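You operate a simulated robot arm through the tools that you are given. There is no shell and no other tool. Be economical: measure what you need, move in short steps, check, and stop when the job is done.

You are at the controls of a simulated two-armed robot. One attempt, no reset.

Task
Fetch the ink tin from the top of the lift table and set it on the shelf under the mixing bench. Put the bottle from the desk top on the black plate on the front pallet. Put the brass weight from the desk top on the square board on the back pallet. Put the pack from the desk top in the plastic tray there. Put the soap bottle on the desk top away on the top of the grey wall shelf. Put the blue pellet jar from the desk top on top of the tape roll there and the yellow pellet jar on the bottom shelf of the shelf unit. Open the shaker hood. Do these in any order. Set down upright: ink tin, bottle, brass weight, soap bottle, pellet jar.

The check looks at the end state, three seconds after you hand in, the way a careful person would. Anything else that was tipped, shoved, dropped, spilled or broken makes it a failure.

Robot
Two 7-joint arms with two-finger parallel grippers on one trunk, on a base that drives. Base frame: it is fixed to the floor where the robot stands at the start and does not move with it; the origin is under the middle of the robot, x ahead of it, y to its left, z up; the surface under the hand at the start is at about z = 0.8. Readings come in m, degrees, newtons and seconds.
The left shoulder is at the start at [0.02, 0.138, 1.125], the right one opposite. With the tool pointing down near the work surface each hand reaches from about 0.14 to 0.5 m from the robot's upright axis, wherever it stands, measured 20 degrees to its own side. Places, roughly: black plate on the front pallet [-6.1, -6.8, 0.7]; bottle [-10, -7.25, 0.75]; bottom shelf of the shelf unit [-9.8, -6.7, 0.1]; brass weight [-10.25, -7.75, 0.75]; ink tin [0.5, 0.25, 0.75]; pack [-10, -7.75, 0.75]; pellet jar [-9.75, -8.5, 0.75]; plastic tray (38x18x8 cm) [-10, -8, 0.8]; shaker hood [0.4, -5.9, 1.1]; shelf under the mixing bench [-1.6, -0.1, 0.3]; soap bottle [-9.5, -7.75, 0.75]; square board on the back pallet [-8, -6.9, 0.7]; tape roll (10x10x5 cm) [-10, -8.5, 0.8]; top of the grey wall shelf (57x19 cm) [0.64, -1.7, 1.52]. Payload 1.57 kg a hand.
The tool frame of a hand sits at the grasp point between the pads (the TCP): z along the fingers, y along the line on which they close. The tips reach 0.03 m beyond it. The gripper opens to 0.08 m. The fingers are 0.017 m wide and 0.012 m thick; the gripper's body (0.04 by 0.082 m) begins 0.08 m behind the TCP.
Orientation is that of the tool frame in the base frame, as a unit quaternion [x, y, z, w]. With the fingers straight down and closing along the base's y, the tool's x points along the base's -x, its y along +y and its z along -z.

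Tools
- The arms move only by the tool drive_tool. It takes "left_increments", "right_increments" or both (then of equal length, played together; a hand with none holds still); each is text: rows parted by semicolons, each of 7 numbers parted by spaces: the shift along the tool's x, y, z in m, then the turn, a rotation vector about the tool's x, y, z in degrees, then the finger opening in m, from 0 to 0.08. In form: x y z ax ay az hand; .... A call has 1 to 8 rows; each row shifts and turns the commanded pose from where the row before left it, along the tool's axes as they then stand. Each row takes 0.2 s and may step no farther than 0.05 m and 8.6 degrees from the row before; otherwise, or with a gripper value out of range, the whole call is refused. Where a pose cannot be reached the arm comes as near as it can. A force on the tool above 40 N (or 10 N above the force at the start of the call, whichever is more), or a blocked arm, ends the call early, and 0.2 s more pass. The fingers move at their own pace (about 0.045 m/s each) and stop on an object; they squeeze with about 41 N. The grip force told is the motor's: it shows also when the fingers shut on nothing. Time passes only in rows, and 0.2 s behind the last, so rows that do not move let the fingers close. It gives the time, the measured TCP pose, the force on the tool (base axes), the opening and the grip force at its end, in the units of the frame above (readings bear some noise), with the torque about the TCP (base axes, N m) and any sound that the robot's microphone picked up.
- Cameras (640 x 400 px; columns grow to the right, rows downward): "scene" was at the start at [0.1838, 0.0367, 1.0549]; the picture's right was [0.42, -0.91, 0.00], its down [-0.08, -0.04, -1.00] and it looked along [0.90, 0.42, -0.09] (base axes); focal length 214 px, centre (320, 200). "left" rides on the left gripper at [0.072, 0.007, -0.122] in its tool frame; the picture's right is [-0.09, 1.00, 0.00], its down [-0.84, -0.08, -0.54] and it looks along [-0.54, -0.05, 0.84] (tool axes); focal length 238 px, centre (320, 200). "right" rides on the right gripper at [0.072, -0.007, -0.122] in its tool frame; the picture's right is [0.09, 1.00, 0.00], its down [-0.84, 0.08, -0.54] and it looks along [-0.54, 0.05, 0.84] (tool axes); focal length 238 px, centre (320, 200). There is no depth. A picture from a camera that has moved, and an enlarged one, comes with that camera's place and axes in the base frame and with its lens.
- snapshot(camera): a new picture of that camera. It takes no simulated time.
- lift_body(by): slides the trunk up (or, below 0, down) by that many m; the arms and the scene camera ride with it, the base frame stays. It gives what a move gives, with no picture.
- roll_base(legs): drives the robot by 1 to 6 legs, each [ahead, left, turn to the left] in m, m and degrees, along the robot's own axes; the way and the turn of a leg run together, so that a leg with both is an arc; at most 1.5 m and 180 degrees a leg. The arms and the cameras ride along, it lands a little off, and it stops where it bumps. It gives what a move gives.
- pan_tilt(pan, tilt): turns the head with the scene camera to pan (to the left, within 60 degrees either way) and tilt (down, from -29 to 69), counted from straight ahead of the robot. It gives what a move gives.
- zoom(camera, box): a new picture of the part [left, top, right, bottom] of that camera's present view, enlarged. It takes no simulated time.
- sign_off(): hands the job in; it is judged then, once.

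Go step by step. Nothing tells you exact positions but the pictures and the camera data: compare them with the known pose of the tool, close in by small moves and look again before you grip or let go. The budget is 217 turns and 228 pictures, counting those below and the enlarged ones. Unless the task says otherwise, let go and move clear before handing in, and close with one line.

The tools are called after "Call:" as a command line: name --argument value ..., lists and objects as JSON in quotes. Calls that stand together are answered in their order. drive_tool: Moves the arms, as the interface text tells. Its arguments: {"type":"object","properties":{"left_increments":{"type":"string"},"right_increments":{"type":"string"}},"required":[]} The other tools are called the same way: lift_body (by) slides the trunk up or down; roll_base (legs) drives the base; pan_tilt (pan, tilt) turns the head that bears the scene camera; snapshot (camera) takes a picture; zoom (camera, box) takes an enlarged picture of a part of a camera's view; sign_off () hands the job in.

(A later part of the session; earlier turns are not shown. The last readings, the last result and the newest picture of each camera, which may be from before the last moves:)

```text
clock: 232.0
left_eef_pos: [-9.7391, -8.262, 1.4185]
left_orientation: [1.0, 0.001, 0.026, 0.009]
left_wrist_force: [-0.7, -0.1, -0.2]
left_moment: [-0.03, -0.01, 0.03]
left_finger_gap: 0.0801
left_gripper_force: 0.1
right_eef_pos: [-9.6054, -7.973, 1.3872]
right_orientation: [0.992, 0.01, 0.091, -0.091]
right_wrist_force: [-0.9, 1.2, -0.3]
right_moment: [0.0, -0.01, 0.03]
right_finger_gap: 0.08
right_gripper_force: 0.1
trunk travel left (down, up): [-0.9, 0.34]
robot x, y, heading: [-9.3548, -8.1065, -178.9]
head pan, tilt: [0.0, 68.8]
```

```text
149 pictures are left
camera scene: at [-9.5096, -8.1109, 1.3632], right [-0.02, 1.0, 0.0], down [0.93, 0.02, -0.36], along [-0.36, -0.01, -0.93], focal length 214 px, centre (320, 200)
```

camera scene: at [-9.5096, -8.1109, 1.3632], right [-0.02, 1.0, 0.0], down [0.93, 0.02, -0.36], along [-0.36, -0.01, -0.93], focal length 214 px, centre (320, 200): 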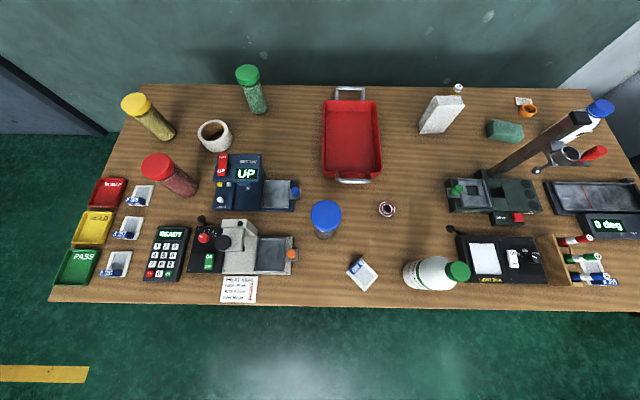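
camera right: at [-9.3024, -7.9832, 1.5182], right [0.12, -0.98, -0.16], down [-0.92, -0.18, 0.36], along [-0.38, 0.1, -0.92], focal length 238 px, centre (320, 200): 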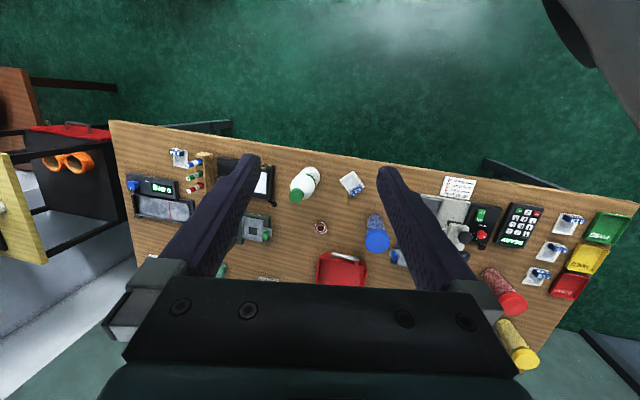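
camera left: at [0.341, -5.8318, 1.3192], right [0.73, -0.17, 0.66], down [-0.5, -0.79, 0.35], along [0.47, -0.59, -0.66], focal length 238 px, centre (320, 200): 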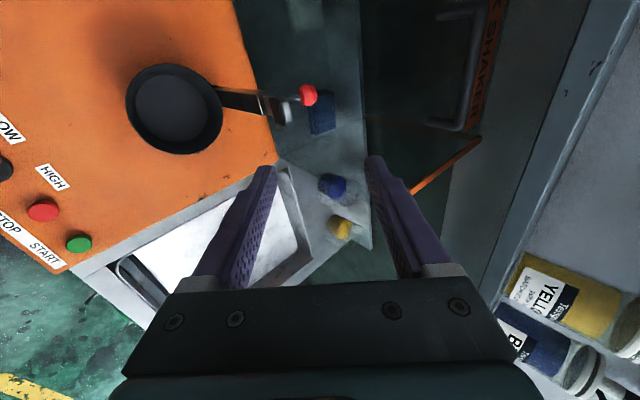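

Still no bump at 10 cm from the edge. The trunk is above the desk, so I'll carry on carefully.

Call:
roll_base --legs '[[0.05, 0, 0]]'

Call:
roll_base --legs '[[0.05, 0, 0]]'

Call:
roll_base --legs '[[0.05, 0, 0]]'

Call:
snapshot --camera "scene"

```text
clock: 232.9
left_eef_pos: [-9.7887, -8.2628, 1.4196]
left_orientation: [1.0, 0.002, 0.027, 0.01]
left_wrist_force: [0.2, 0.1, 0.1]
left_moment: [-0.02, -0.02, 0.02]
left_finger_gap: 0.0801
left_gripper_force: 0.1
right_eef_pos: [-9.6563, -7.9747, 1.3881]
right_orientation: [0.992, 0.01, 0.092, -0.09]
right_wrist_force: [1.0, -0.8, 0.5]
right_moment: [-0.03, -0.01, -0.01]
right_finger_gap: 0.08
right_gripper_force: 0.0
trunk travel left (down, up): [-0.9, 0.34]
robot x, y, heading: [-9.4034, -8.1105, -179.1]
head pan, tilt: [0.0, 68.8]
```

```text
clock: 233.9
left_eef_pos: [-9.8392, -8.263, 1.419]
left_orientation: [1.0, 0.002, 0.028, 0.009]
left_wrist_force: [-0.3, 0.5, 0.4]
left_moment: [0.02, -0.04, 0.04]
left_finger_gap: 0.0804
left_gripper_force: 0.1
right_eef_pos: [-9.7074, -7.9749, 1.3863]
right_orientation: [0.992, 0.01, 0.092, -0.09]
right_wrist_force: [0.7, 0.2, -0.5]
right_moment: [-0.04, 0.01, -0.03]
right_finger_gap: 0.0803
right_gripper_force: 0.1
trunk travel left (down, up): [-0.9, 0.34]
robot x, y, heading: [-9.4556, -8.1078, -179.0]
head pan, tilt: [0.0, 68.8]
```

```text
clock: 234.8
left_eef_pos: [-9.8893, -8.2643, 1.4199]
left_orientation: [1.0, 0.003, 0.028, 0.009]
left_wrist_force: [0.4, 0.0, -0.4]
left_moment: [-0.03, 0.03, 0.0]
left_finger_gap: 0.0802
left_gripper_force: 0.0
right_eef_pos: [-9.7553, -7.9755, 1.3865]
right_orientation: [0.992, 0.01, 0.091, -0.091]
right_wrist_force: [-0.3, 1.0, -0.3]
right_moment: [0.0, -0.01, 0.03]
right_finger_gap: 0.08
right_gripper_force: 0.1
trunk travel left (down, up): [-0.9, 0.34]
robot x, y, heading: [-9.5068, -8.1128, -179.0]
head pan, tilt: [0.0, 68.8]
```

```text
148 pictures are left
camera scene: at [-9.6599, -8.1133, 1.3632], right [-0.02, 1.0, 0.0], down [0.93, 0.01, -0.36], along [-0.36, -0.01, -0.93], focal length 214 px, centre (320, 200)
```

scene: 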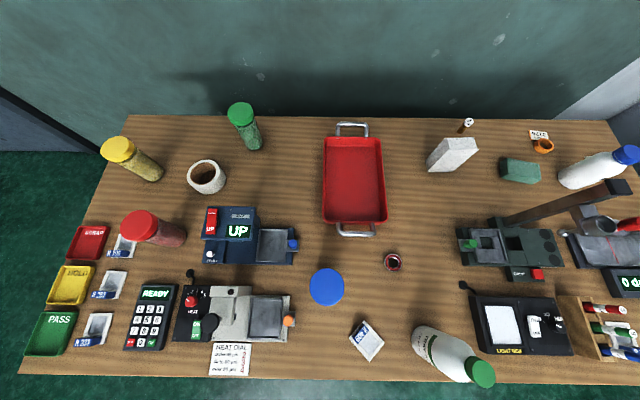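

The base can go right over the desk edge, so everything is reachable. I'll start with the blue jar, centre at about (−9.655, −8.10) with its lid at z≈0.92: back up a little, shift right and lower the trunk for the left hand.

Call:
roll_base --legs '[[-0.2, -0.13, -1]]'

Call:
pan_tilt --pan 15 --tilt 45

Call:
lift_body --by -0.33

Call:
snapshot --camera "scene"

Call:
snapshot --camera "left"

```text
clock: 236.6
left_eef_pos: [-9.694, -8.1234, 1.42]
left_orientation: [1.0, -0.007, 0.028, 0.01]
left_wrist_force: [0.3, 0.9, 0.2]
left_moment: [-0.01, 0.02, -0.02]
left_finger_gap: 0.08
left_gripper_force: 0.0
right_eef_pos: [-9.5558, -7.8388, 1.3877]
right_orientation: [0.992, 0.0, 0.092, -0.089]
right_wrist_force: [0.2, -0.7, 0.4]
right_moment: [-0.01, -0.04, -0.03]
right_finger_gap: 0.0802
right_gripper_force: 0.0
trunk travel left (down, up): [-0.9, 0.34]
robot x, y, heading: [-9.3063, -7.9758, 180.0]
head pan, tilt: [0.0, 68.8]
```

```text
clock: 237.4
left_eef_pos: [-9.6941, -8.1244, 1.4184]
left_orientation: [1.0, -0.008, 0.028, 0.011]
left_wrist_force: [-0.3, 0.0, 0.0]
left_moment: [-0.05, 0.0, 0.02]
left_finger_gap: 0.0799
left_gripper_force: 0.0
right_eef_pos: [-9.5559, -7.8383, 1.3869]
right_orientation: [0.992, 0.001, 0.093, -0.089]
right_wrist_force: [-0.7, 0.4, -0.2]
right_moment: [-0.03, 0.0, 0.01]
right_finger_gap: 0.0801
right_gripper_force: 0.1
trunk travel left (down, up): [-0.9, 0.34]
robot x, y, heading: [-9.3051, -7.976, 179.6]
head pan, tilt: [15.0, 45.0]
```

```text
clock: 240.7
left_eef_pos: [-9.6921, -8.1232, 1.0896]
left_orientation: [1.0, -0.007, 0.028, 0.01]
left_wrist_force: [-0.2, 0.0, -0.8]
left_moment: [-0.01, 0.0, -0.02]
left_finger_gap: 0.0798
left_gripper_force: 0.0
right_eef_pos: [-9.5564, -7.8374, 1.0573]
right_orientation: [0.992, 0.001, 0.093, -0.09]
right_wrist_force: [0.2, 0.0, -0.4]
right_moment: [0.01, -0.02, 0.0]
right_finger_gap: 0.08
right_gripper_force: 0.0
trunk travel left (down, up): [-0.57, 0.67]
robot x, y, heading: [-9.308, -7.9765, 179.6]
head pan, tilt: [15.0, 45.0]
```

```text
147 pictures are left
camera scene: at [-9.4846, -7.9986, 1.0621], right [-0.26, 0.97, 0.0], down [0.68, 0.18, -0.71], along [-0.68, -0.18, -0.71], focal length 214 px, centre (320, 200)
```

scene: 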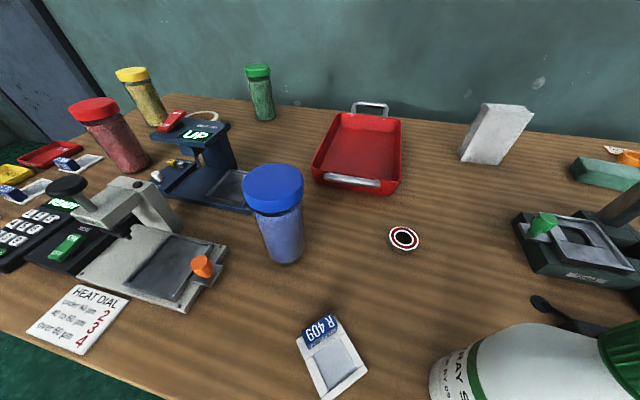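

```text
146 pictures are left
camera left: at [-9.6289, -8.1294, 1.2145], right [-0.11, -0.99, 0.01], down [-0.86, 0.1, 0.49], along [-0.49, 0.04, -0.87], focal length 238 px, centre (320, 200)
```

left: 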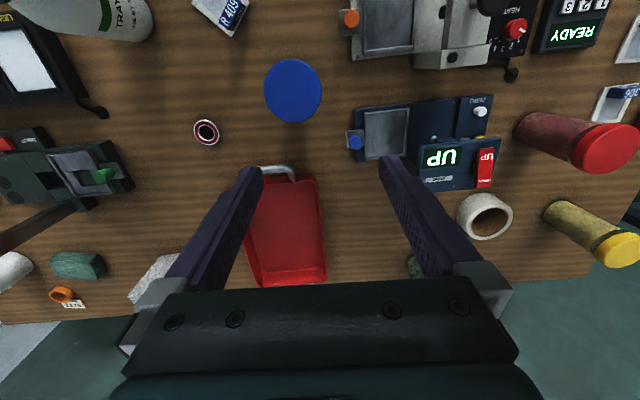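

The blue jar's axis is at (−9.653, −8.10) and its lid top at about 0.90. I'll line up the left hand above it.

Call:
drive_tool --left_increments "0.02 -0.012 0 0 -3.2 0 0.08; 0.02 -0.011 0.03 0 0 0 0.08; 0 0 0.04 0 0 0 0.08; 0 0 0.03 0 0 0 0.08; 0 0 0 0 0 0 0.08"

Call:
snapshot --camera "left"

Call:
snapshot --camera "scene"

```text
clock: 241.9
left_eef_pos: [-9.6539, -8.1018, 0.9906]
left_orientation: [1.0, -0.007, -0.001, 0.01]
left_wrist_force: [0.5, -0.2, -0.4]
left_moment: [0.04, 0.01, -0.03]
left_finger_gap: 0.08
left_gripper_force: 0.1
right_eef_pos: [-9.556, -7.8378, 1.0564]
right_orientation: [0.992, 0.0, 0.093, -0.09]
right_wrist_force: [0.0, 0.0, 0.4]
right_moment: [-0.01, 0.01, -0.02]
right_finger_gap: 0.0802
right_gripper_force: 0.1
trunk travel left (down, up): [-0.57, 0.67]
robot x, y, heading: [-9.3073, -7.9739, 179.8]
head pan, tilt: [15.0, 45.0]
```

```text
145 pictures are left
camera left: at [-9.582, -8.1087, 1.1119], right [-0.11, -0.99, 0.02], down [-0.83, 0.1, 0.54], along [-0.54, 0.04, -0.84], focal length 238 px, centre (320, 200)
```

left: 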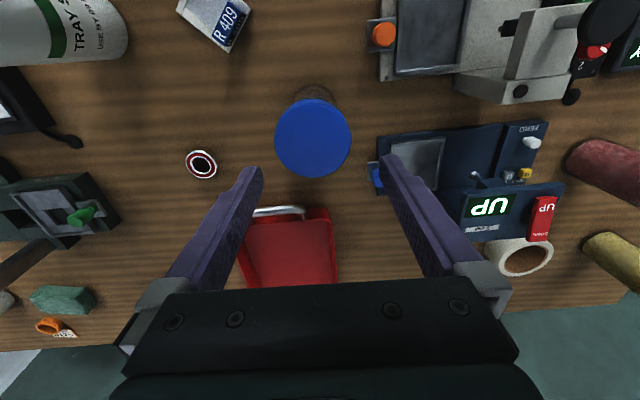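

```text
144 pictures are left
camera scene: at [-9.4846, -7.9986, 1.0621], right [-0.26, 0.97, 0.0], down [0.68, 0.18, -0.71], along [-0.68, -0.18, -0.71], focal length 214 px, centre (320, 200)
```

scene: 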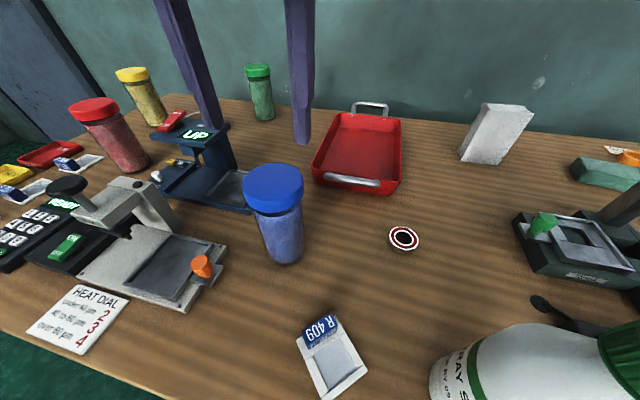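

The hand is aligned over the lid, so I'll descend around the jar and grip.

Call:
drive_tool --left_increments "0.002 -0.003 0.03 0 0 0 0.08; 0 0 0.035 0 0 0 0.08; 0 0 0.035 0 0 0 0.08; 0 0 0.035 0 0 0 0.08; 0 0 0 0 0 0 0; 0 0 0 0 0 0 0; 0 0 0 0 0 0 0; 0 0 0 0 0 0 0"

Call:
snapshot --camera "scene"

```text
clock: 243.7
left_eef_pos: [-9.6515, -8.104, 0.854]
left_orientation: [1.0, -0.007, 0.0, 0.009]
left_wrist_force: [0.1, 0.7, 0.1]
left_moment: [0.1, 0.07, -0.04]
left_finger_gap: 0.069
left_gripper_force: 40.8
right_eef_pos: [-9.5554, -7.8385, 1.0574]
right_orientation: [0.992, 0.0, 0.092, -0.089]
right_wrist_force: [1.4, 0.0, 0.4]
right_moment: [0.02, 0.02, 0.02]
right_finger_gap: 0.0801
right_gripper_force: 0.1
trunk travel left (down, up): [-0.57, 0.67]
robot x, y, heading: [-9.3061, -7.9743, 179.9]
head pan, tilt: [15.0, 45.0]
```

```text
143 pictures are left
camera scene: at [-9.4845, -7.9984, 1.062], right [-0.26, 0.97, 0.0], down [0.68, 0.18, -0.71], along [-0.68, -0.18, -0.71], focal length 214 px, centre (320, 200)
```

scene: 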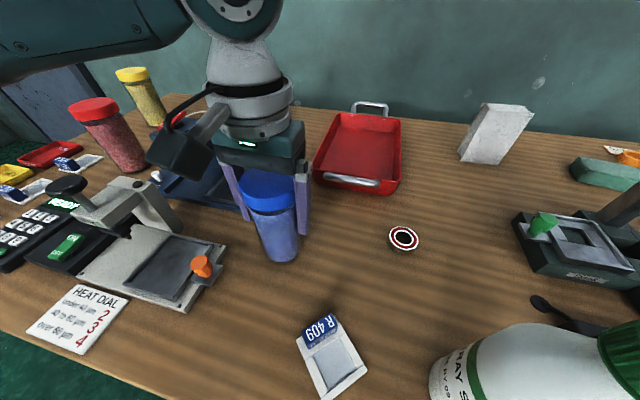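

Grip is firm. I'll lift it with the trunk and drive so the jar comes over the tape roll.

Call:
lift_body --by 0.22

Call:
roll_base --legs '[[0.303, 0.36, 0]]'

Call:
snapshot --camera "left"

Call:
snapshot --camera "scene"

```text
clock: 246.0
left_eef_pos: [-9.6514, -8.1026, 1.0748]
left_orientation: [1.0, -0.008, 0.0, 0.01]
left_wrist_force: [0.0, -0.4, -2.2]
left_moment: [0.01, -0.01, 0.0]
left_finger_gap: 0.0692
left_gripper_force: 41.2
right_eef_pos: [-9.5554, -7.8374, 1.2762]
right_orientation: [0.992, 0.0, 0.093, -0.09]
right_wrist_force: [-0.7, 0.6, 0.2]
right_moment: [-0.01, 0.01, 0.02]
right_finger_gap: 0.08
right_gripper_force: 0.0
trunk travel left (down, up): [-0.79, 0.45]
robot x, y, heading: [-9.3049, -7.9729, 179.9]
head pan, tilt: [15.0, 45.0]
```

```text
clock: 248.8
left_eef_pos: [-9.9572, -8.4601, 1.0748]
left_orientation: [1.0, -0.006, 0.0, 0.009]
left_wrist_force: [0.0, 0.4, -2.9]
left_moment: [0.02, 0.01, -0.02]
left_finger_gap: 0.0693
left_gripper_force: 41.3
right_eef_pos: [-9.8603, -8.1948, 1.2767]
right_orientation: [0.992, 0.002, 0.093, -0.089]
right_wrist_force: [0.0, -0.1, 0.3]
right_moment: [0.0, 0.03, -0.01]
right_finger_gap: 0.0799
right_gripper_force: 0.0
trunk travel left (down, up): [-0.79, 0.45]
robot x, y, heading: [-9.6146, -8.3331, -180.1]
head pan, tilt: [15.0, 45.0]
```

```text
142 pictures are left
camera left: at [-9.8843, -8.4656, 1.1965], right [-0.1, -0.99, 0.02], down [-0.84, 0.1, 0.54], along [-0.54, 0.04, -0.84], focal length 238 px, centre (320, 200)
```

left: 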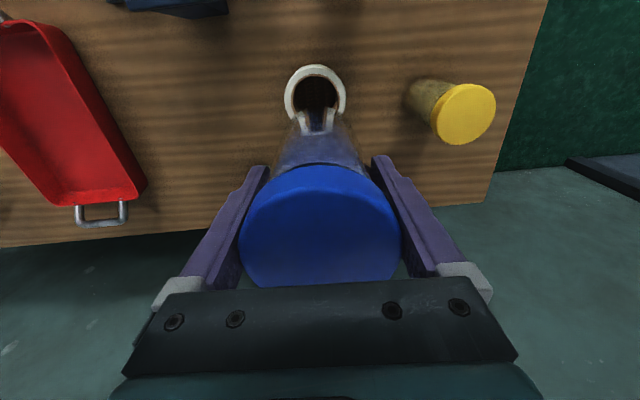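

```text
141 pictures are left
camera scene: at [-9.789, -8.3549, 1.282], right [-0.26, 0.97, 0.0], down [0.68, 0.18, -0.71], along [-0.68, -0.18, -0.71], focal length 214 px, centre (320, 200)
```

scene: 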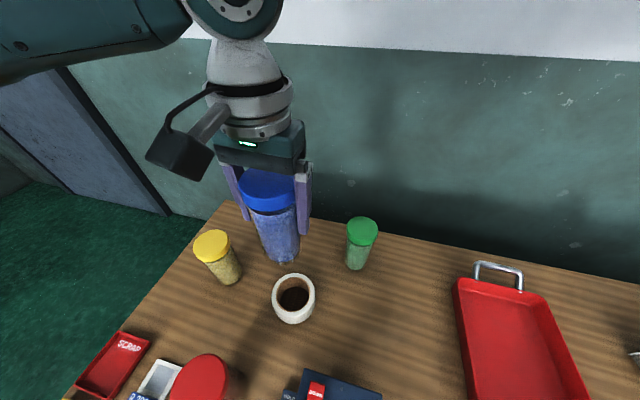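

The jar is right above the tape roll (about −9.956, −8.461). I'll lower it to just above and check.

Call:
drive_tool --left_increments "0 0 0.04 0 0 0 0; 0 0 0.04 0 0 0 0; 0 0 0.04 0 0 0 0; 0 0 0.035 0 0 0 0; 0 0 0 0 0 0 0"

Call:
snapshot --camera "scene"

```text
clock: 250.0
left_eef_pos: [-9.9568, -8.4643, 0.9213]
left_orientation: [1.0, -0.006, 0.0, 0.009]
left_wrist_force: [0.1, -0.5, -2.7]
left_moment: [-0.04, -0.03, -0.03]
left_finger_gap: 0.0693
left_gripper_force: 40.8
right_eef_pos: [-9.8595, -8.1939, 1.2767]
right_orientation: [0.992, 0.002, 0.093, -0.09]
right_wrist_force: [-0.3, 1.0, 0.4]
right_moment: [-0.01, 0.0, -0.02]
right_finger_gap: 0.0802
right_gripper_force: 0.1
trunk travel left (down, up): [-0.79, 0.45]
robot x, y, heading: [-9.6101, -8.3314, -180.0]
head pan, tilt: [15.0, 45.0]
```

```text
140 pictures are left
camera scene: at [-9.789, -8.3549, 1.282], right [-0.26, 0.97, 0.0], down [0.68, 0.18, -0.71], along [-0.68, -0.18, -0.71], focal length 214 px, centre (320, 200)
```

scene: 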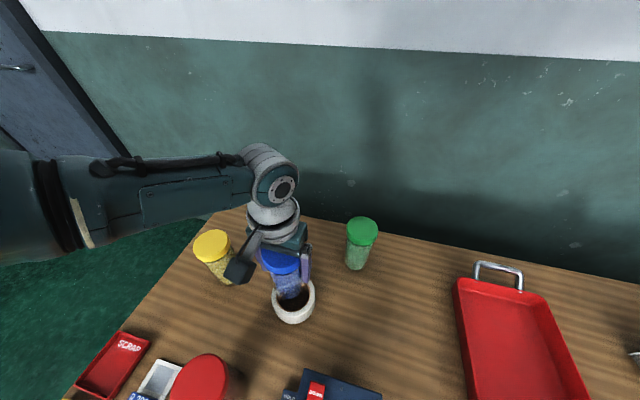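

Call:
zoom --camera "scene" --box '[190, 200, 390, 340]'

Call:
snapshot --camera "left"

```text
2.86 times, centred on (290, 270) of scene
camera zoom: at [-9.789, -8.3549, 1.282], right [-0.26, 0.97, 0.0], down [0.68, 0.18, -0.71], along [-0.68, -0.18, -0.71], focal length 613 px, centre (406, 0)
```

zoom: 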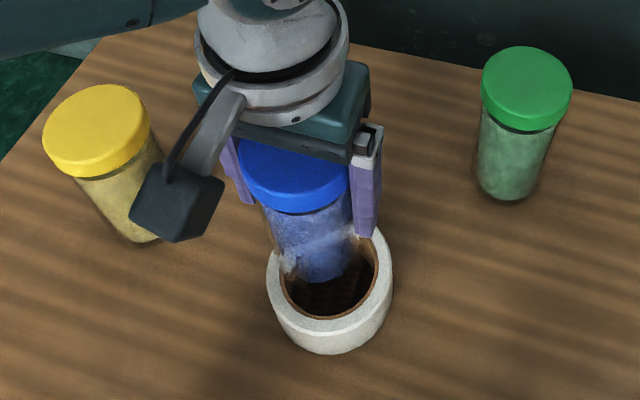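

```text
138 pictures are left
camera left: at [-9.8848, -8.4702, 1.0432], right [-0.1, -0.99, 0.02], down [-0.84, 0.1, 0.54], along [-0.54, 0.04, -0.84], focal length 238 px, centre (320, 200)
```

left: 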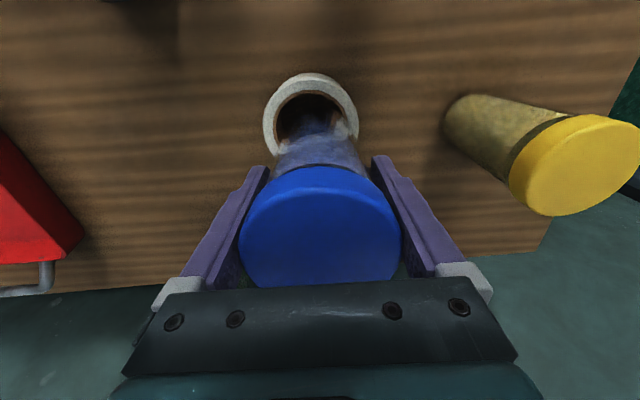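

The roll's hole looks about as wide as the jar's base, so I'll lower slowly on centre and watch where contact comes. If the jar starts to sink into the hole, I'll offset it onto the rim.

Call:
drive_tool --left_increments "0 -0.002 0.006 0 0 0 0; 0 0 0.004 0 0 0 0; 0 0 0 0 0 0 0"

Call:
drive_tool --left_increments "0 0 0.004 0 0 0 0; 0 0 0 0 0 0 0"

Call:
drive_tool --left_increments "0 0 0.004 0 0 0 0; 0 0 0 0 0 0 0"

Call:
drive_tool --left_increments "0 0 0.004 0 0 0 0; 0 0 0 0 0 0 0"

Call:
zoom --camera "scene" --box '[190, 200, 390, 340]'

```text
clock: 250.8
left_eef_pos: [-9.9565, -8.4621, 0.9104]
left_orientation: [1.0, -0.006, 0.0, 0.01]
left_wrist_force: [0.5, 1.2, -3.7]
left_moment: [0.01, 0.01, -0.01]
left_finger_gap: 0.0689
left_gripper_force: 41.1
right_eef_pos: [-9.8608, -8.194, 1.2764]
right_orientation: [0.992, 0.002, 0.092, -0.09]
right_wrist_force: [-0.4, -0.1, 1.4]
right_moment: [0.0, -0.03, 0.04]
right_finger_gap: 0.0797
right_gripper_force: 0.0
trunk travel left (down, up): [-0.79, 0.45]
robot x, y, heading: [-9.6148, -8.3324, -180.1]
head pan, tilt: [15.0, 45.0]
```

```text
clock: 251.4
left_eef_pos: [-9.9566, -8.4612, 0.9064]
left_orientation: [1.0, -0.006, -0.001, 0.008]
left_wrist_force: [0.0, 0.1, -2.9]
left_moment: [-0.01, 0.0, 0.02]
left_finger_gap: 0.069
left_gripper_force: 40.5
right_eef_pos: [-9.8608, -8.1944, 1.277]
right_orientation: [0.992, 0.002, 0.093, -0.089]
right_wrist_force: [-0.7, 0.0, 0.2]
right_moment: [0.01, 0.0, -0.02]
right_finger_gap: 0.0797
right_gripper_force: 0.0
trunk travel left (down, up): [-0.79, 0.45]
robot x, y, heading: [-9.6089, -8.332, -179.8]
head pan, tilt: [15.0, 45.0]
```

```text
clock: 252.0
left_eef_pos: [-9.9563, -8.462, 0.9032]
left_orientation: [1.0, -0.006, 0.0, 0.01]
left_wrist_force: [2.1, -0.7, 3.8]
left_moment: [0.12, -0.16, -0.03]
left_finger_gap: 0.0687
left_gripper_force: 41.3
right_eef_pos: [-9.8604, -8.1957, 1.277]
right_orientation: [0.992, 0.003, 0.093, -0.09]
right_wrist_force: [0.0, -0.4, 0.3]
right_moment: [-0.02, 0.04, 0.01]
right_finger_gap: 0.0801
right_gripper_force: 0.1
trunk travel left (down, up): [-0.79, 0.45]
robot x, y, heading: [-9.6074, -8.3336, -180.0]
head pan, tilt: [15.0, 45.0]
```

```text
clock: 252.6
left_eef_pos: [-9.9592, -8.4619, 0.9]
left_orientation: [1.0, -0.006, -0.003, 0.009]
left_wrist_force: [4.0, -1.8, 29.2]
left_moment: [0.52, 0.39, 0.0]
left_finger_gap: 0.0689
left_gripper_force: 41.4
right_eef_pos: [-9.8605, -8.1958, 1.2775]
right_orientation: [0.992, 0.002, 0.092, -0.09]
right_wrist_force: [-0.2, 0.0, 0.0]
right_moment: [0.02, 0.01, 0.01]
right_finger_gap: 0.0799
right_gripper_force: 0.0
trunk travel left (down, up): [-0.79, 0.45]
robot x, y, heading: [-9.613, -8.3323, -180.2]
head pan, tilt: [15.0, 45.0]
```

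```text
2.86 times, centred on (290, 270) of scene
camera zoom: at [-9.7901, -8.3556, 1.2826], right [-0.26, 0.97, 0.0], down [0.68, 0.18, -0.71], along [-0.68, -0.18, -0.71], focal length 613 px, centre (406, 0)
```

zoom: 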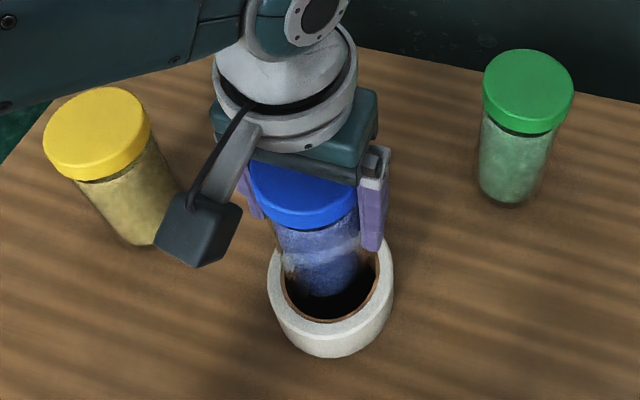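

Contact came exactly at the roll's top height, so the roll carries the jar. I'll ease off the pressure, open and check that it stays.

Call:
drive_tool --left_increments "0 0 -0.004 0 0 0 0; 0 0 0 0 0 0 0.08; 0 0 0 0 0 0 0.08; 0 0 0 0 0 0 0.08; 0 0 -0.01 0 0 0 0.08"

Call:
zoom --camera "scene" --box '[190, 200, 390, 340]'

```text
clock: 253.8
left_eef_pos: [-9.9563, -8.462, 0.9115]
left_orientation: [1.0, -0.006, -0.001, 0.009]
left_wrist_force: [0.6, 0.5, -1.0]
left_moment: [-0.01, -0.01, 0.01]
left_finger_gap: 0.0801
left_gripper_force: 0.1
right_eef_pos: [-9.8607, -8.1952, 1.2763]
right_orientation: [0.992, 0.001, 0.093, -0.088]
right_wrist_force: [-0.5, 0.5, 0.3]
right_moment: [0.02, 0.0, 0.0]
right_finger_gap: 0.08
right_gripper_force: 0.1
trunk travel left (down, up): [-0.79, 0.45]
robot x, y, heading: [-9.6132, -8.3342, -180.2]
head pan, tilt: [15.0, 45.0]
```

```text
2.86 times, centred on (290, 270) of scene
camera zoom: at [-9.7892, -8.3549, 1.2821], right [-0.26, 0.97, 0.0], down [0.68, 0.18, -0.71], along [-0.68, -0.18, -0.71], focal length 613 px, centre (406, 0)
```

zoom: 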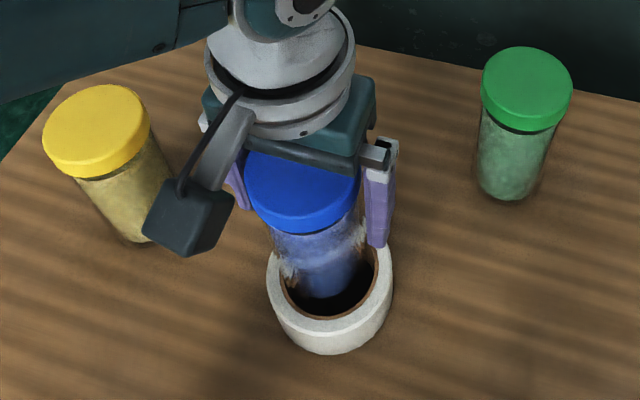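

It stays put. I'll move straight up and look again, including at the yellow jar.

Call:
drive_tool --left_increments "0 0 -0.04 0 0 0 0.08; 0 0 -0.04 0 0 0 0.08; 0 0 -0.04 0 0 0 0.08; 0 0 -0.02 0 0 0 0.08"

Call:
snapshot --camera "scene"

Call:
snapshot --camera "left"

```text
clock: 254.8
left_eef_pos: [-9.9559, -8.46, 1.0529]
left_orientation: [1.0, -0.005, 0.0, 0.01]
left_wrist_force: [0.7, -0.7, 0.0]
left_moment: [-0.01, -0.04, -0.01]
left_finger_gap: 0.08
left_gripper_force: 0.1
right_eef_pos: [-9.8607, -8.1946, 1.2776]
right_orientation: [0.992, 0.003, 0.093, -0.09]
right_wrist_force: [0.7, -0.1, -0.5]
right_moment: [0.03, 0.0, 0.0]
right_finger_gap: 0.08
right_gripper_force: 0.0
trunk travel left (down, up): [-0.79, 0.45]
robot x, y, heading: [-9.6135, -8.3316, -179.9]
head pan, tilt: [15.0, 45.0]
```

```text
135 pictures are left
camera scene: at [-9.7892, -8.3549, 1.2821], right [-0.26, 0.97, 0.0], down [0.68, 0.18, -0.71], along [-0.68, -0.18, -0.71], focal length 214 px, centre (320, 200)
```

scene: 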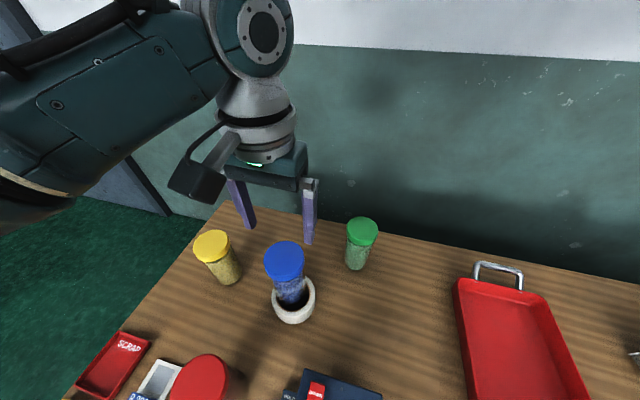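

```text
134 pictures are left
camera left: at [-9.8855, -8.4647, 1.1742], right [-0.1, -0.99, 0.02], down [-0.84, 0.1, 0.54], along [-0.54, 0.04, -0.84], focal length 238 px, centre (320, 200)
```

left: 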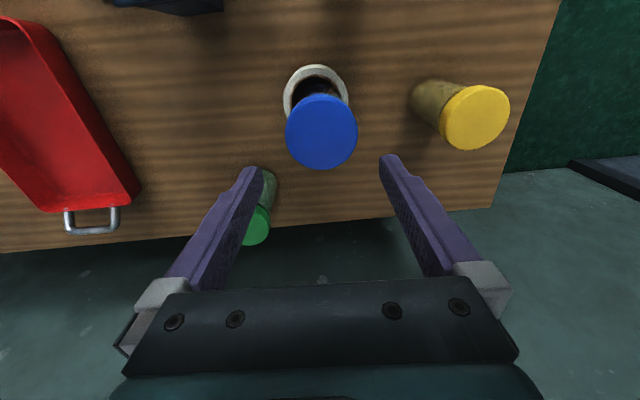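

The blue jar stands on the roll at the expected height. The yellow jar is at (−9.97, −8.636) with its lid at 0.898. It goes on a shelf only 0.1 m above the floor, so I'll first look at the shelf unit to choose the grasp tilt.

Call:
pan_tilt --pan -60 --tilt 25

Call:
snapshot --camera "scene"

```text
clock: 256.3
left_eef_pos: [-9.9581, -8.4594, 1.0529]
left_orientation: [1.0, -0.006, 0.0, 0.01]
left_wrist_force: [-0.2, -0.2, -0.1]
left_moment: [0.01, 0.01, 0.02]
left_finger_gap: 0.0799
left_gripper_force: 0.1
right_eef_pos: [-9.86, -8.195, 1.276]
right_orientation: [0.992, 0.003, 0.093, -0.09]
right_wrist_force: [-0.1, 0.8, 1.4]
right_moment: [0.02, 0.01, 0.0]
right_finger_gap: 0.0799
right_gripper_force: 0.2
trunk travel left (down, up): [-0.79, 0.45]
robot x, y, heading: [-9.6103, -8.3337, -180.1]
head pan, tilt: [-60.0, 25.0]
```

```text
133 pictures are left
camera scene: at [-9.7568, -8.2541, 1.3127], right [0.87, 0.5, 0.0], down [0.21, -0.37, -0.91], along [-0.45, 0.78, -0.42], focal length 214 px, centre (320, 200)
```

scene: 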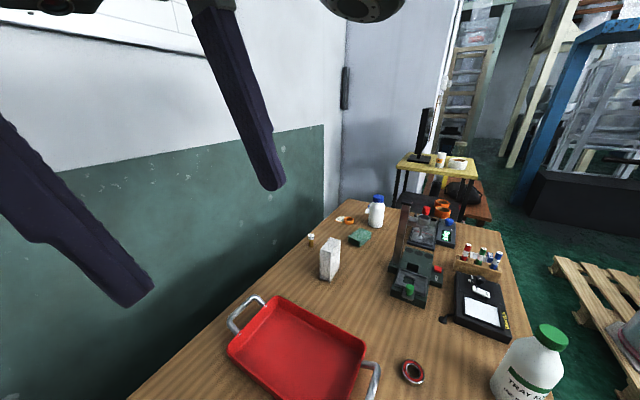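

Call:
zoom --camera "scene" --box '[290, 190, 390, 280]'

Call:
zoom --camera "scene" --box '[360, 90, 520, 230]'

```text
4.44 times, centred on (340, 235) of scene
camera zoom: at [-9.7568, -8.2541, 1.3127], right [0.87, 0.5, 0.0], down [0.21, -0.37, -0.91], along [-0.45, 0.78, -0.42], focal length 953 px, centre (231, 44)
```

zoom: 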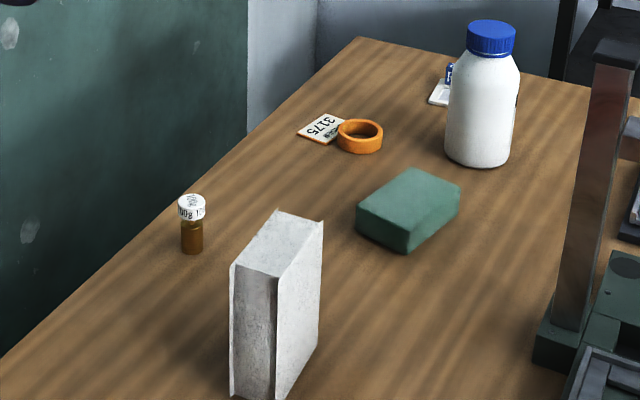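

```text
2.86 times, centred on (440, 160) of scene
camera zoom: at [-9.7568, -8.2541, 1.3127], right [0.87, 0.5, 0.0], down [0.21, -0.37, -0.91], along [-0.45, 0.78, -0.42], focal length 613 px, centre (-23, 314)
```

zoom: 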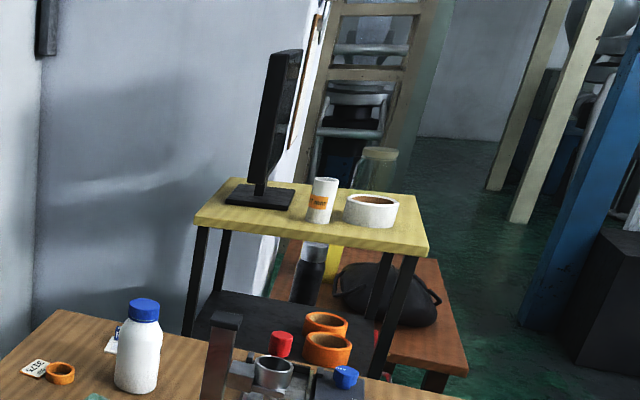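

The brass weight is the little labelled cylinder behind the pack, at about (−10.17, −7.62). Now I'll line up for the yellow jar with a 43° forward tilt, good for the low shelf.

Call:
drive_tool --left_increments "0 0 0 0 -8.6 0 0.08; 0 0 0 0 -8.6 0 0.08; 0 0 0 0 -8.6 0 0.08; 0 0 0 0 -8.6 0 0.08; 0 0 0 0 -8.6 0 0.08"

Call:
roll_base --legs '[[-0.12, 0.165, 0]]'

Call:
pan_tilt --pan 15 --tilt 40

Call:
lift_body --by -0.12

Call:
snapshot --camera "left"

Call:
snapshot --camera "scene"

```text
clock: 257.5
left_eef_pos: [-9.9566, -8.4594, 1.0533]
left_orientation: [0.93, -0.009, -0.368, 0.006]
left_wrist_force: [0.1, -0.9, 0.5]
left_moment: [0.0, -0.07, -0.01]
left_finger_gap: 0.0797
left_gripper_force: 0.2
right_eef_pos: [-9.8608, -8.1944, 1.2773]
right_orientation: [0.992, 0.002, 0.092, -0.089]
right_wrist_force: [-1.3, 0.4, -0.2]
right_moment: [-0.02, -0.01, -0.02]
right_finger_gap: 0.0801
right_gripper_force: 0.0
trunk travel left (down, up): [-0.79, 0.45]
robot x, y, heading: [-9.6103, -8.3341, -180.2]
head pan, tilt: [-60.0, 25.0]
```

```text
clock: 259.1
left_eef_pos: [-9.8401, -8.6187, 1.0523]
left_orientation: [0.93, -0.011, -0.367, 0.005]
left_wrist_force: [-0.1, -0.2, -0.5]
left_moment: [-0.01, 0.01, 0.01]
left_finger_gap: 0.0799
left_gripper_force: 0.0
right_eef_pos: [-9.7418, -8.3554, 1.2773]
right_orientation: [0.992, 0.0, 0.093, -0.09]
right_wrist_force: [0.1, 1.0, -0.3]
right_moment: [0.0, -0.01, -0.01]
right_finger_gap: 0.0801
right_gripper_force: 0.1
trunk travel left (down, up): [-0.79, 0.45]
robot x, y, heading: [-9.4917, -8.4931, 179.9]
head pan, tilt: [-60.0, 25.0]
```

```text
clock: 260.6
left_eef_pos: [-9.8403, -8.6183, 1.0533]
left_orientation: [0.93, -0.012, -0.367, 0.005]
left_wrist_force: [0.9, 0.0, -0.7]
left_moment: [0.03, -0.06, -0.03]
left_finger_gap: 0.08
left_gripper_force: 0.1
right_eef_pos: [-9.7421, -8.3555, 1.2778]
right_orientation: [0.992, -0.001, 0.093, -0.09]
right_wrist_force: [0.7, -0.1, -0.4]
right_moment: [-0.03, -0.02, 0.02]
right_finger_gap: 0.0799
right_gripper_force: 0.0
trunk travel left (down, up): [-0.79, 0.45]
robot x, y, heading: [-9.4955, -8.4946, 179.6]
head pan, tilt: [15.0, 40.0]
```

```text
clock: 262.1
left_eef_pos: [-9.8399, -8.6191, 0.9335]
left_orientation: [0.93, -0.012, -0.366, 0.005]
left_wrist_force: [-0.4, -0.4, -1.4]
left_moment: [0.0, 0.0, -0.03]
left_finger_gap: 0.0804
left_gripper_force: 0.2
right_eef_pos: [-9.7419, -8.3557, 1.1566]
right_orientation: [0.992, 0.0, 0.092, -0.089]
right_wrist_force: [-0.4, 0.4, -0.1]
right_moment: [0.0, -0.01, 0.02]
right_finger_gap: 0.0801
right_gripper_force: 0.0
trunk travel left (down, up): [-0.67, 0.57]
robot x, y, heading: [-9.4948, -8.4956, 179.6]
head pan, tilt: [15.0, 40.0]
```

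```text
130 pictures are left
camera left: at [-9.7042, -8.6278, 0.9722], right [-0.09, -0.99, 0.08], down [-0.24, 0.1, 0.97], along [-0.97, 0.06, -0.25], focal length 238 px, centre (320, 200)
```

left: 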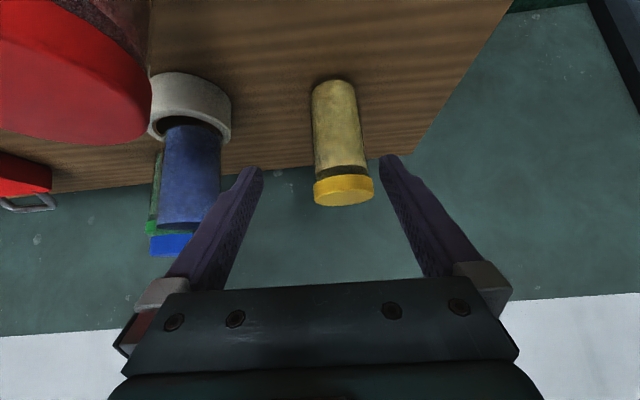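

```text
129 pictures are left
camera scene: at [-9.6752, -8.5175, 1.1694], right [-0.25, 0.97, 0.0], down [0.62, 0.16, -0.77], along [-0.74, -0.19, -0.64], focal length 214 px, centre (320, 200)
```

scene: 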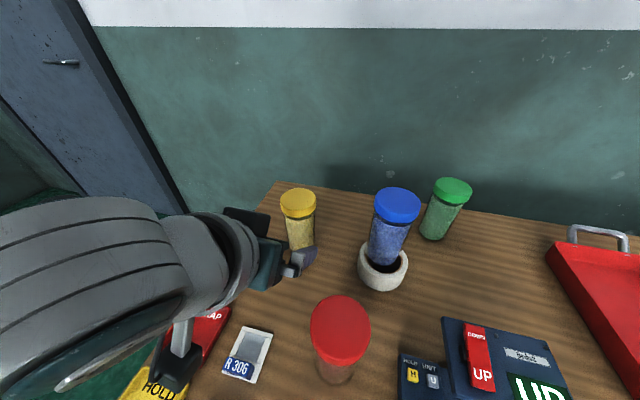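

The jar's midline is about 2 cm further left, so I'll shift, slide in along the fingers and grip.

Call:
drive_tool --left_increments "-0.023 0.022 0 0 0 0 0.08; 0 0 0.04 0 0 0 0.08; 0 0 0.04 0 0 0 0.08; 0 0 0.03 0 0 0 0.08; 0 0 0 0 0 0 0.08"

Call:
snapshot --camera "left"

```text
clock: 263.3
left_eef_pos: [-9.9333, -8.6398, 0.8687]
left_orientation: [0.93, -0.011, -0.368, 0.005]
left_wrist_force: [0.4, -0.3, -0.6]
left_moment: [0.0, 0.0, 0.0]
left_finger_gap: 0.0802
left_gripper_force: 0.0
right_eef_pos: [-9.7419, -8.3566, 1.1568]
right_orientation: [0.992, 0.001, 0.093, -0.089]
right_wrist_force: [0.6, 0.3, 0.3]
right_moment: [-0.02, -0.02, 0.0]
right_finger_gap: 0.08
right_gripper_force: 0.1
trunk travel left (down, up): [-0.67, 0.57]
robot x, y, heading: [-9.4918, -8.4925, 179.7]
head pan, tilt: [15.0, 40.0]
```

```text
128 pictures are left
camera left: at [-9.7975, -8.649, 0.9078], right [-0.09, -0.99, 0.08], down [-0.24, 0.1, 0.97], along [-0.97, 0.06, -0.25], focal length 238 px, centre (320, 200)
```

left: 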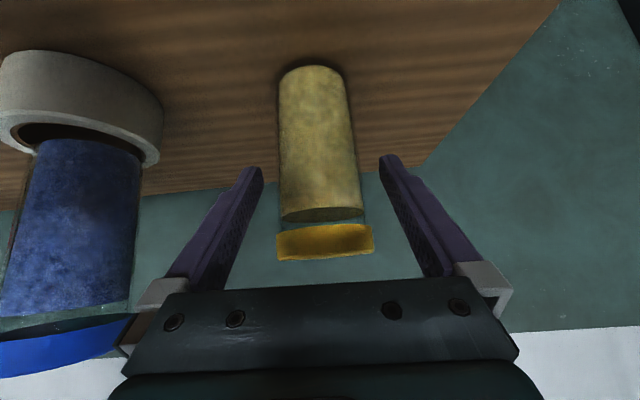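

Centred. In the last 5 cm and close.

Call:
drive_tool --left_increments "0 0 0.03 0 0 0 0.08; 0 0 0.024 0 0 0 0.08; 0 0 0 0 0 0 0; 0 0 0 0 0 0 0; 0 0 0 0 0 0 0; 0 0 0 0 0 0 0"

Call:
lift_body --by 0.2

Call:
snapshot --camera "scene"

Call:
snapshot --camera "left"

```text
clock: 264.7
left_eef_pos: [-9.9705, -8.6396, 0.8294]
left_orientation: [0.929, -0.011, -0.369, 0.004]
left_wrist_force: [0.1, 3.2, 5.1]
left_moment: [0.39, 0.07, -0.01]
left_finger_gap: 0.0674
left_gripper_force: 41.2
right_eef_pos: [-9.7427, -8.3549, 1.158]
right_orientation: [0.992, -0.001, 0.092, -0.089]
right_wrist_force: [0.7, -0.4, -0.2]
right_moment: [0.02, -0.01, 0.02]
right_finger_gap: 0.08
right_gripper_force: 0.0
trunk travel left (down, up): [-0.67, 0.57]
robot x, y, heading: [-9.4918, -8.4955, 179.8]
head pan, tilt: [15.0, 40.0]
```

```text
clock: 266.8
left_eef_pos: [-9.9682, -8.641, 1.0287]
left_orientation: [0.93, -0.012, -0.367, 0.005]
left_wrist_force: [-0.1, -0.1, -3.5]
left_moment: [-0.03, 0.0, 0.0]
left_finger_gap: 0.0672
left_gripper_force: 41.4
right_eef_pos: [-9.7414, -8.3562, 1.3567]
right_orientation: [0.992, -0.001, 0.093, -0.089]
right_wrist_force: [-1.0, -0.3, 0.1]
right_moment: [0.0, 0.01, 0.0]
right_finger_gap: 0.08
right_gripper_force: 0.0
trunk travel left (down, up): [-0.87, 0.37]
robot x, y, heading: [-9.4955, -8.4987, 179.8]
head pan, tilt: [15.0, 40.0]
```

```text
127 pictures are left
camera scene: at [-9.675, -8.5175, 1.3692], right [-0.25, 0.97, 0.0], down [0.62, 0.16, -0.77], along [-0.74, -0.19, -0.64], focal length 214 px, centre (320, 200)
```

scene: 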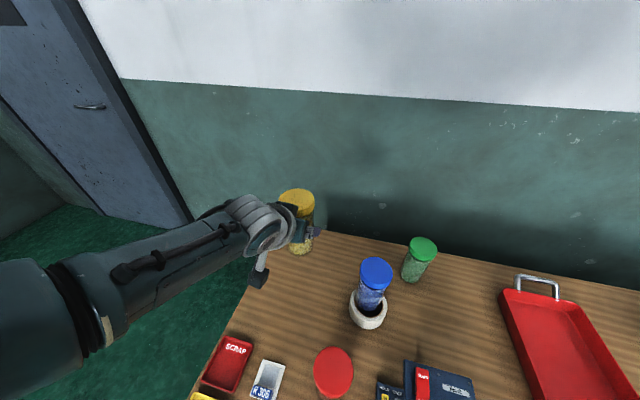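

```text
126 pictures are left
camera left: at [-9.8331, -8.6503, 1.0679], right [-0.09, -0.99, 0.08], down [-0.24, 0.1, 0.97], along [-0.97, 0.06, -0.25], focal length 238 px, centre (320, 200)
```

left: 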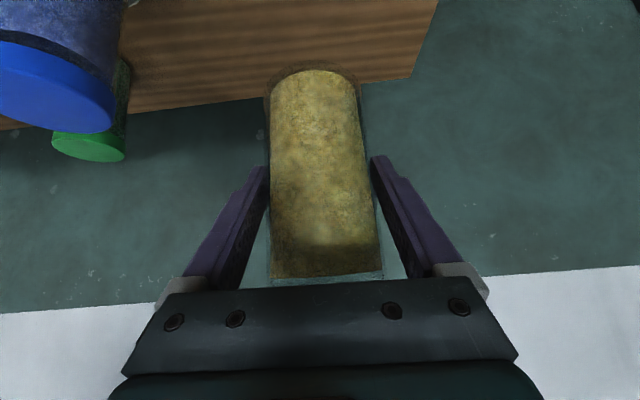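

Yellow jar held. I'll back off the desk, slide right towards the shelf unit and take a look.

Call:
roll_base --legs '[[-0.42, 0, 0], [0, -1.4, 0]]'

Call:
pan_tilt --pan -15 --tilt 40

Call:
snapshot --camera "scene"

```text
clock: 276.1
left_eef_pos: [-9.5239, -7.2081, 1.0286]
left_orientation: [0.93, -0.02, -0.366, 0.002]
left_wrist_force: [-0.8, 0.0, -2.8]
left_moment: [0.0, -0.01, 0.03]
left_finger_gap: 0.0668
left_gripper_force: 41.1
right_eef_pos: [-9.293, -6.9259, 1.3574]
right_orientation: [0.992, -0.009, 0.094, -0.089]
right_wrist_force: [-0.1, -0.4, -0.2]
right_moment: [-0.03, 0.0, -0.01]
right_finger_gap: 0.0797
right_gripper_force: 0.0
trunk travel left (down, up): [-0.87, 0.37]
robot x, y, heading: [-9.0445, -7.0712, 178.7]
head pan, tilt: [15.0, 40.0]
```

```text
clock: 277.1
left_eef_pos: [-9.5249, -7.2076, 1.0281]
left_orientation: [0.93, -0.019, -0.367, 0.002]
left_wrist_force: [-0.3, -0.1, -3.9]
left_moment: [-0.01, -0.03, -0.02]
left_finger_gap: 0.067
left_gripper_force: 40.9
right_eef_pos: [-9.2929, -6.9263, 1.3571]
right_orientation: [0.992, -0.01, 0.094, -0.088]
right_wrist_force: [0.1, -0.3, 0.3]
right_moment: [0.02, 0.0, 0.0]
right_finger_gap: 0.08
right_gripper_force: 0.0
trunk travel left (down, up): [-0.87, 0.37]
robot x, y, heading: [-9.0445, -7.0697, 178.7]
head pan, tilt: [-15.0, 40.0]
```

```text
125 pictures are left
camera scene: at [-9.2275, -7.0451, 1.3693], right [0.28, 0.96, 0.0], down [0.62, -0.18, -0.77], along [-0.74, 0.21, -0.64], focal length 214 px, centre (320, 200)
```

scene: 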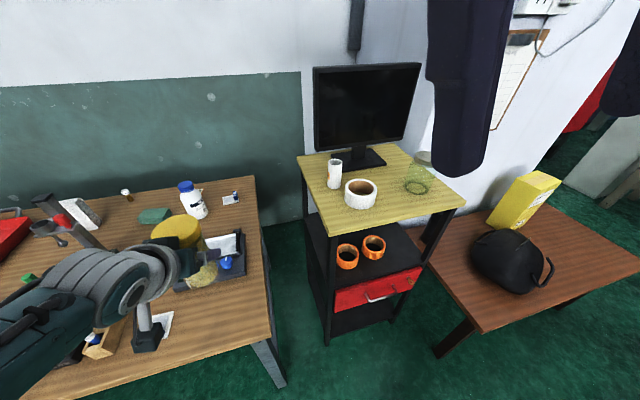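

The shelf unit is beside the desk: yellow top, tape shelf and red drawer, with the bottom shelf below. Its front is at about x −9.58, y −6.88 to −6.43. I'll slide in front of it and then lower to look underneath.

Call:
roll_base --legs '[[-0.03, -0.56, 1.3]]'

Call:
lift_body --by -0.4

Call:
snapshot --camera "scene"

Call:
snapshot --camera "left"

```text
clock: 280.3
left_eef_pos: [-9.4868, -6.6681, 1.027]
left_orientation: [0.93, -0.004, -0.368, 0.009]
left_wrist_force: [0.5, 0.4, -2.5]
left_moment: [-0.05, -0.04, 0.01]
left_finger_gap: 0.067
left_gripper_force: 40.5
right_eef_pos: [-9.2624, -6.3794, 1.357]
right_orientation: [0.992, 0.006, 0.092, -0.091]
right_wrist_force: [0.3, 0.1, 0.3]
right_moment: [-0.02, -0.01, 0.04]
right_finger_gap: 0.0801
right_gripper_force: 0.0
trunk travel left (down, up): [-0.87, 0.37]
robot x, y, heading: [-9.012, -6.5129, -179.6]
head pan, tilt: [-15.0, 40.0]
```

```text
clock: 284.1
left_eef_pos: [-9.4864, -6.6662, 0.6283]
left_orientation: [0.93, -0.005, -0.367, 0.008]
left_wrist_force: [0.4, 0.7, -3.1]
left_moment: [-0.02, -0.03, 0.02]
left_finger_gap: 0.0668
left_gripper_force: 41.0
right_eef_pos: [-9.263, -6.3789, 0.9571]
right_orientation: [0.992, 0.005, 0.093, -0.09]
right_wrist_force: [-0.5, -0.3, 0.1]
right_moment: [0.01, -0.01, 0.0]
right_finger_gap: 0.08
right_gripper_force: 0.1
trunk travel left (down, up): [-0.47, 0.77]
robot x, y, heading: [-9.0112, -6.5137, -179.3]
head pan, tilt: [-15.0, 40.0]
```

```text
124 pictures are left
camera scene: at [-9.194, -6.4948, 0.9693], right [0.25, 0.97, 0.0], down [0.62, -0.16, -0.77], along [-0.74, 0.19, -0.64], focal length 214 px, centre (320, 200)
```

scene: 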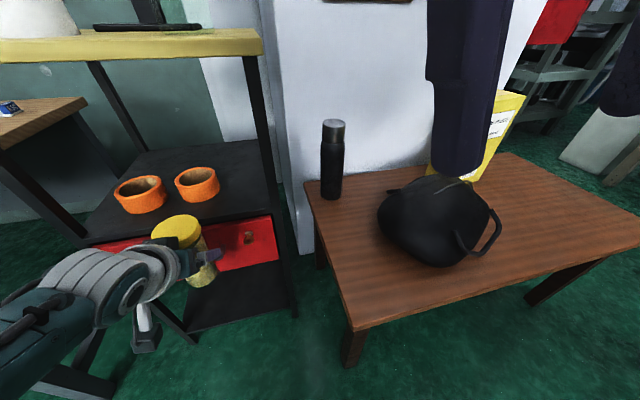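

```text
123 pictures are left
camera left: at [-9.3501, -6.6739, 0.6679], right [-0.07, -0.99, 0.08], down [-0.24, 0.1, 0.97], along [-0.97, 0.05, -0.25], focal length 238 px, centre (320, 200)
```

left: 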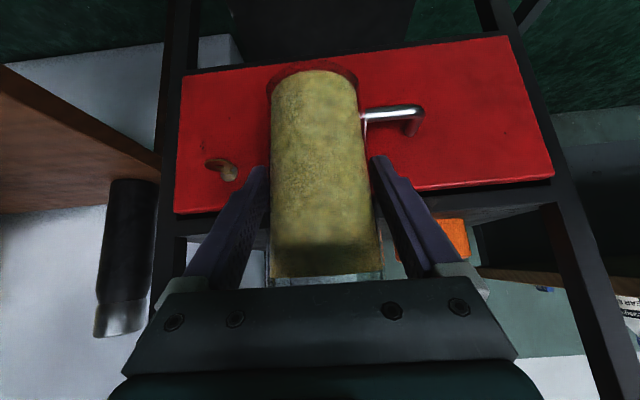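

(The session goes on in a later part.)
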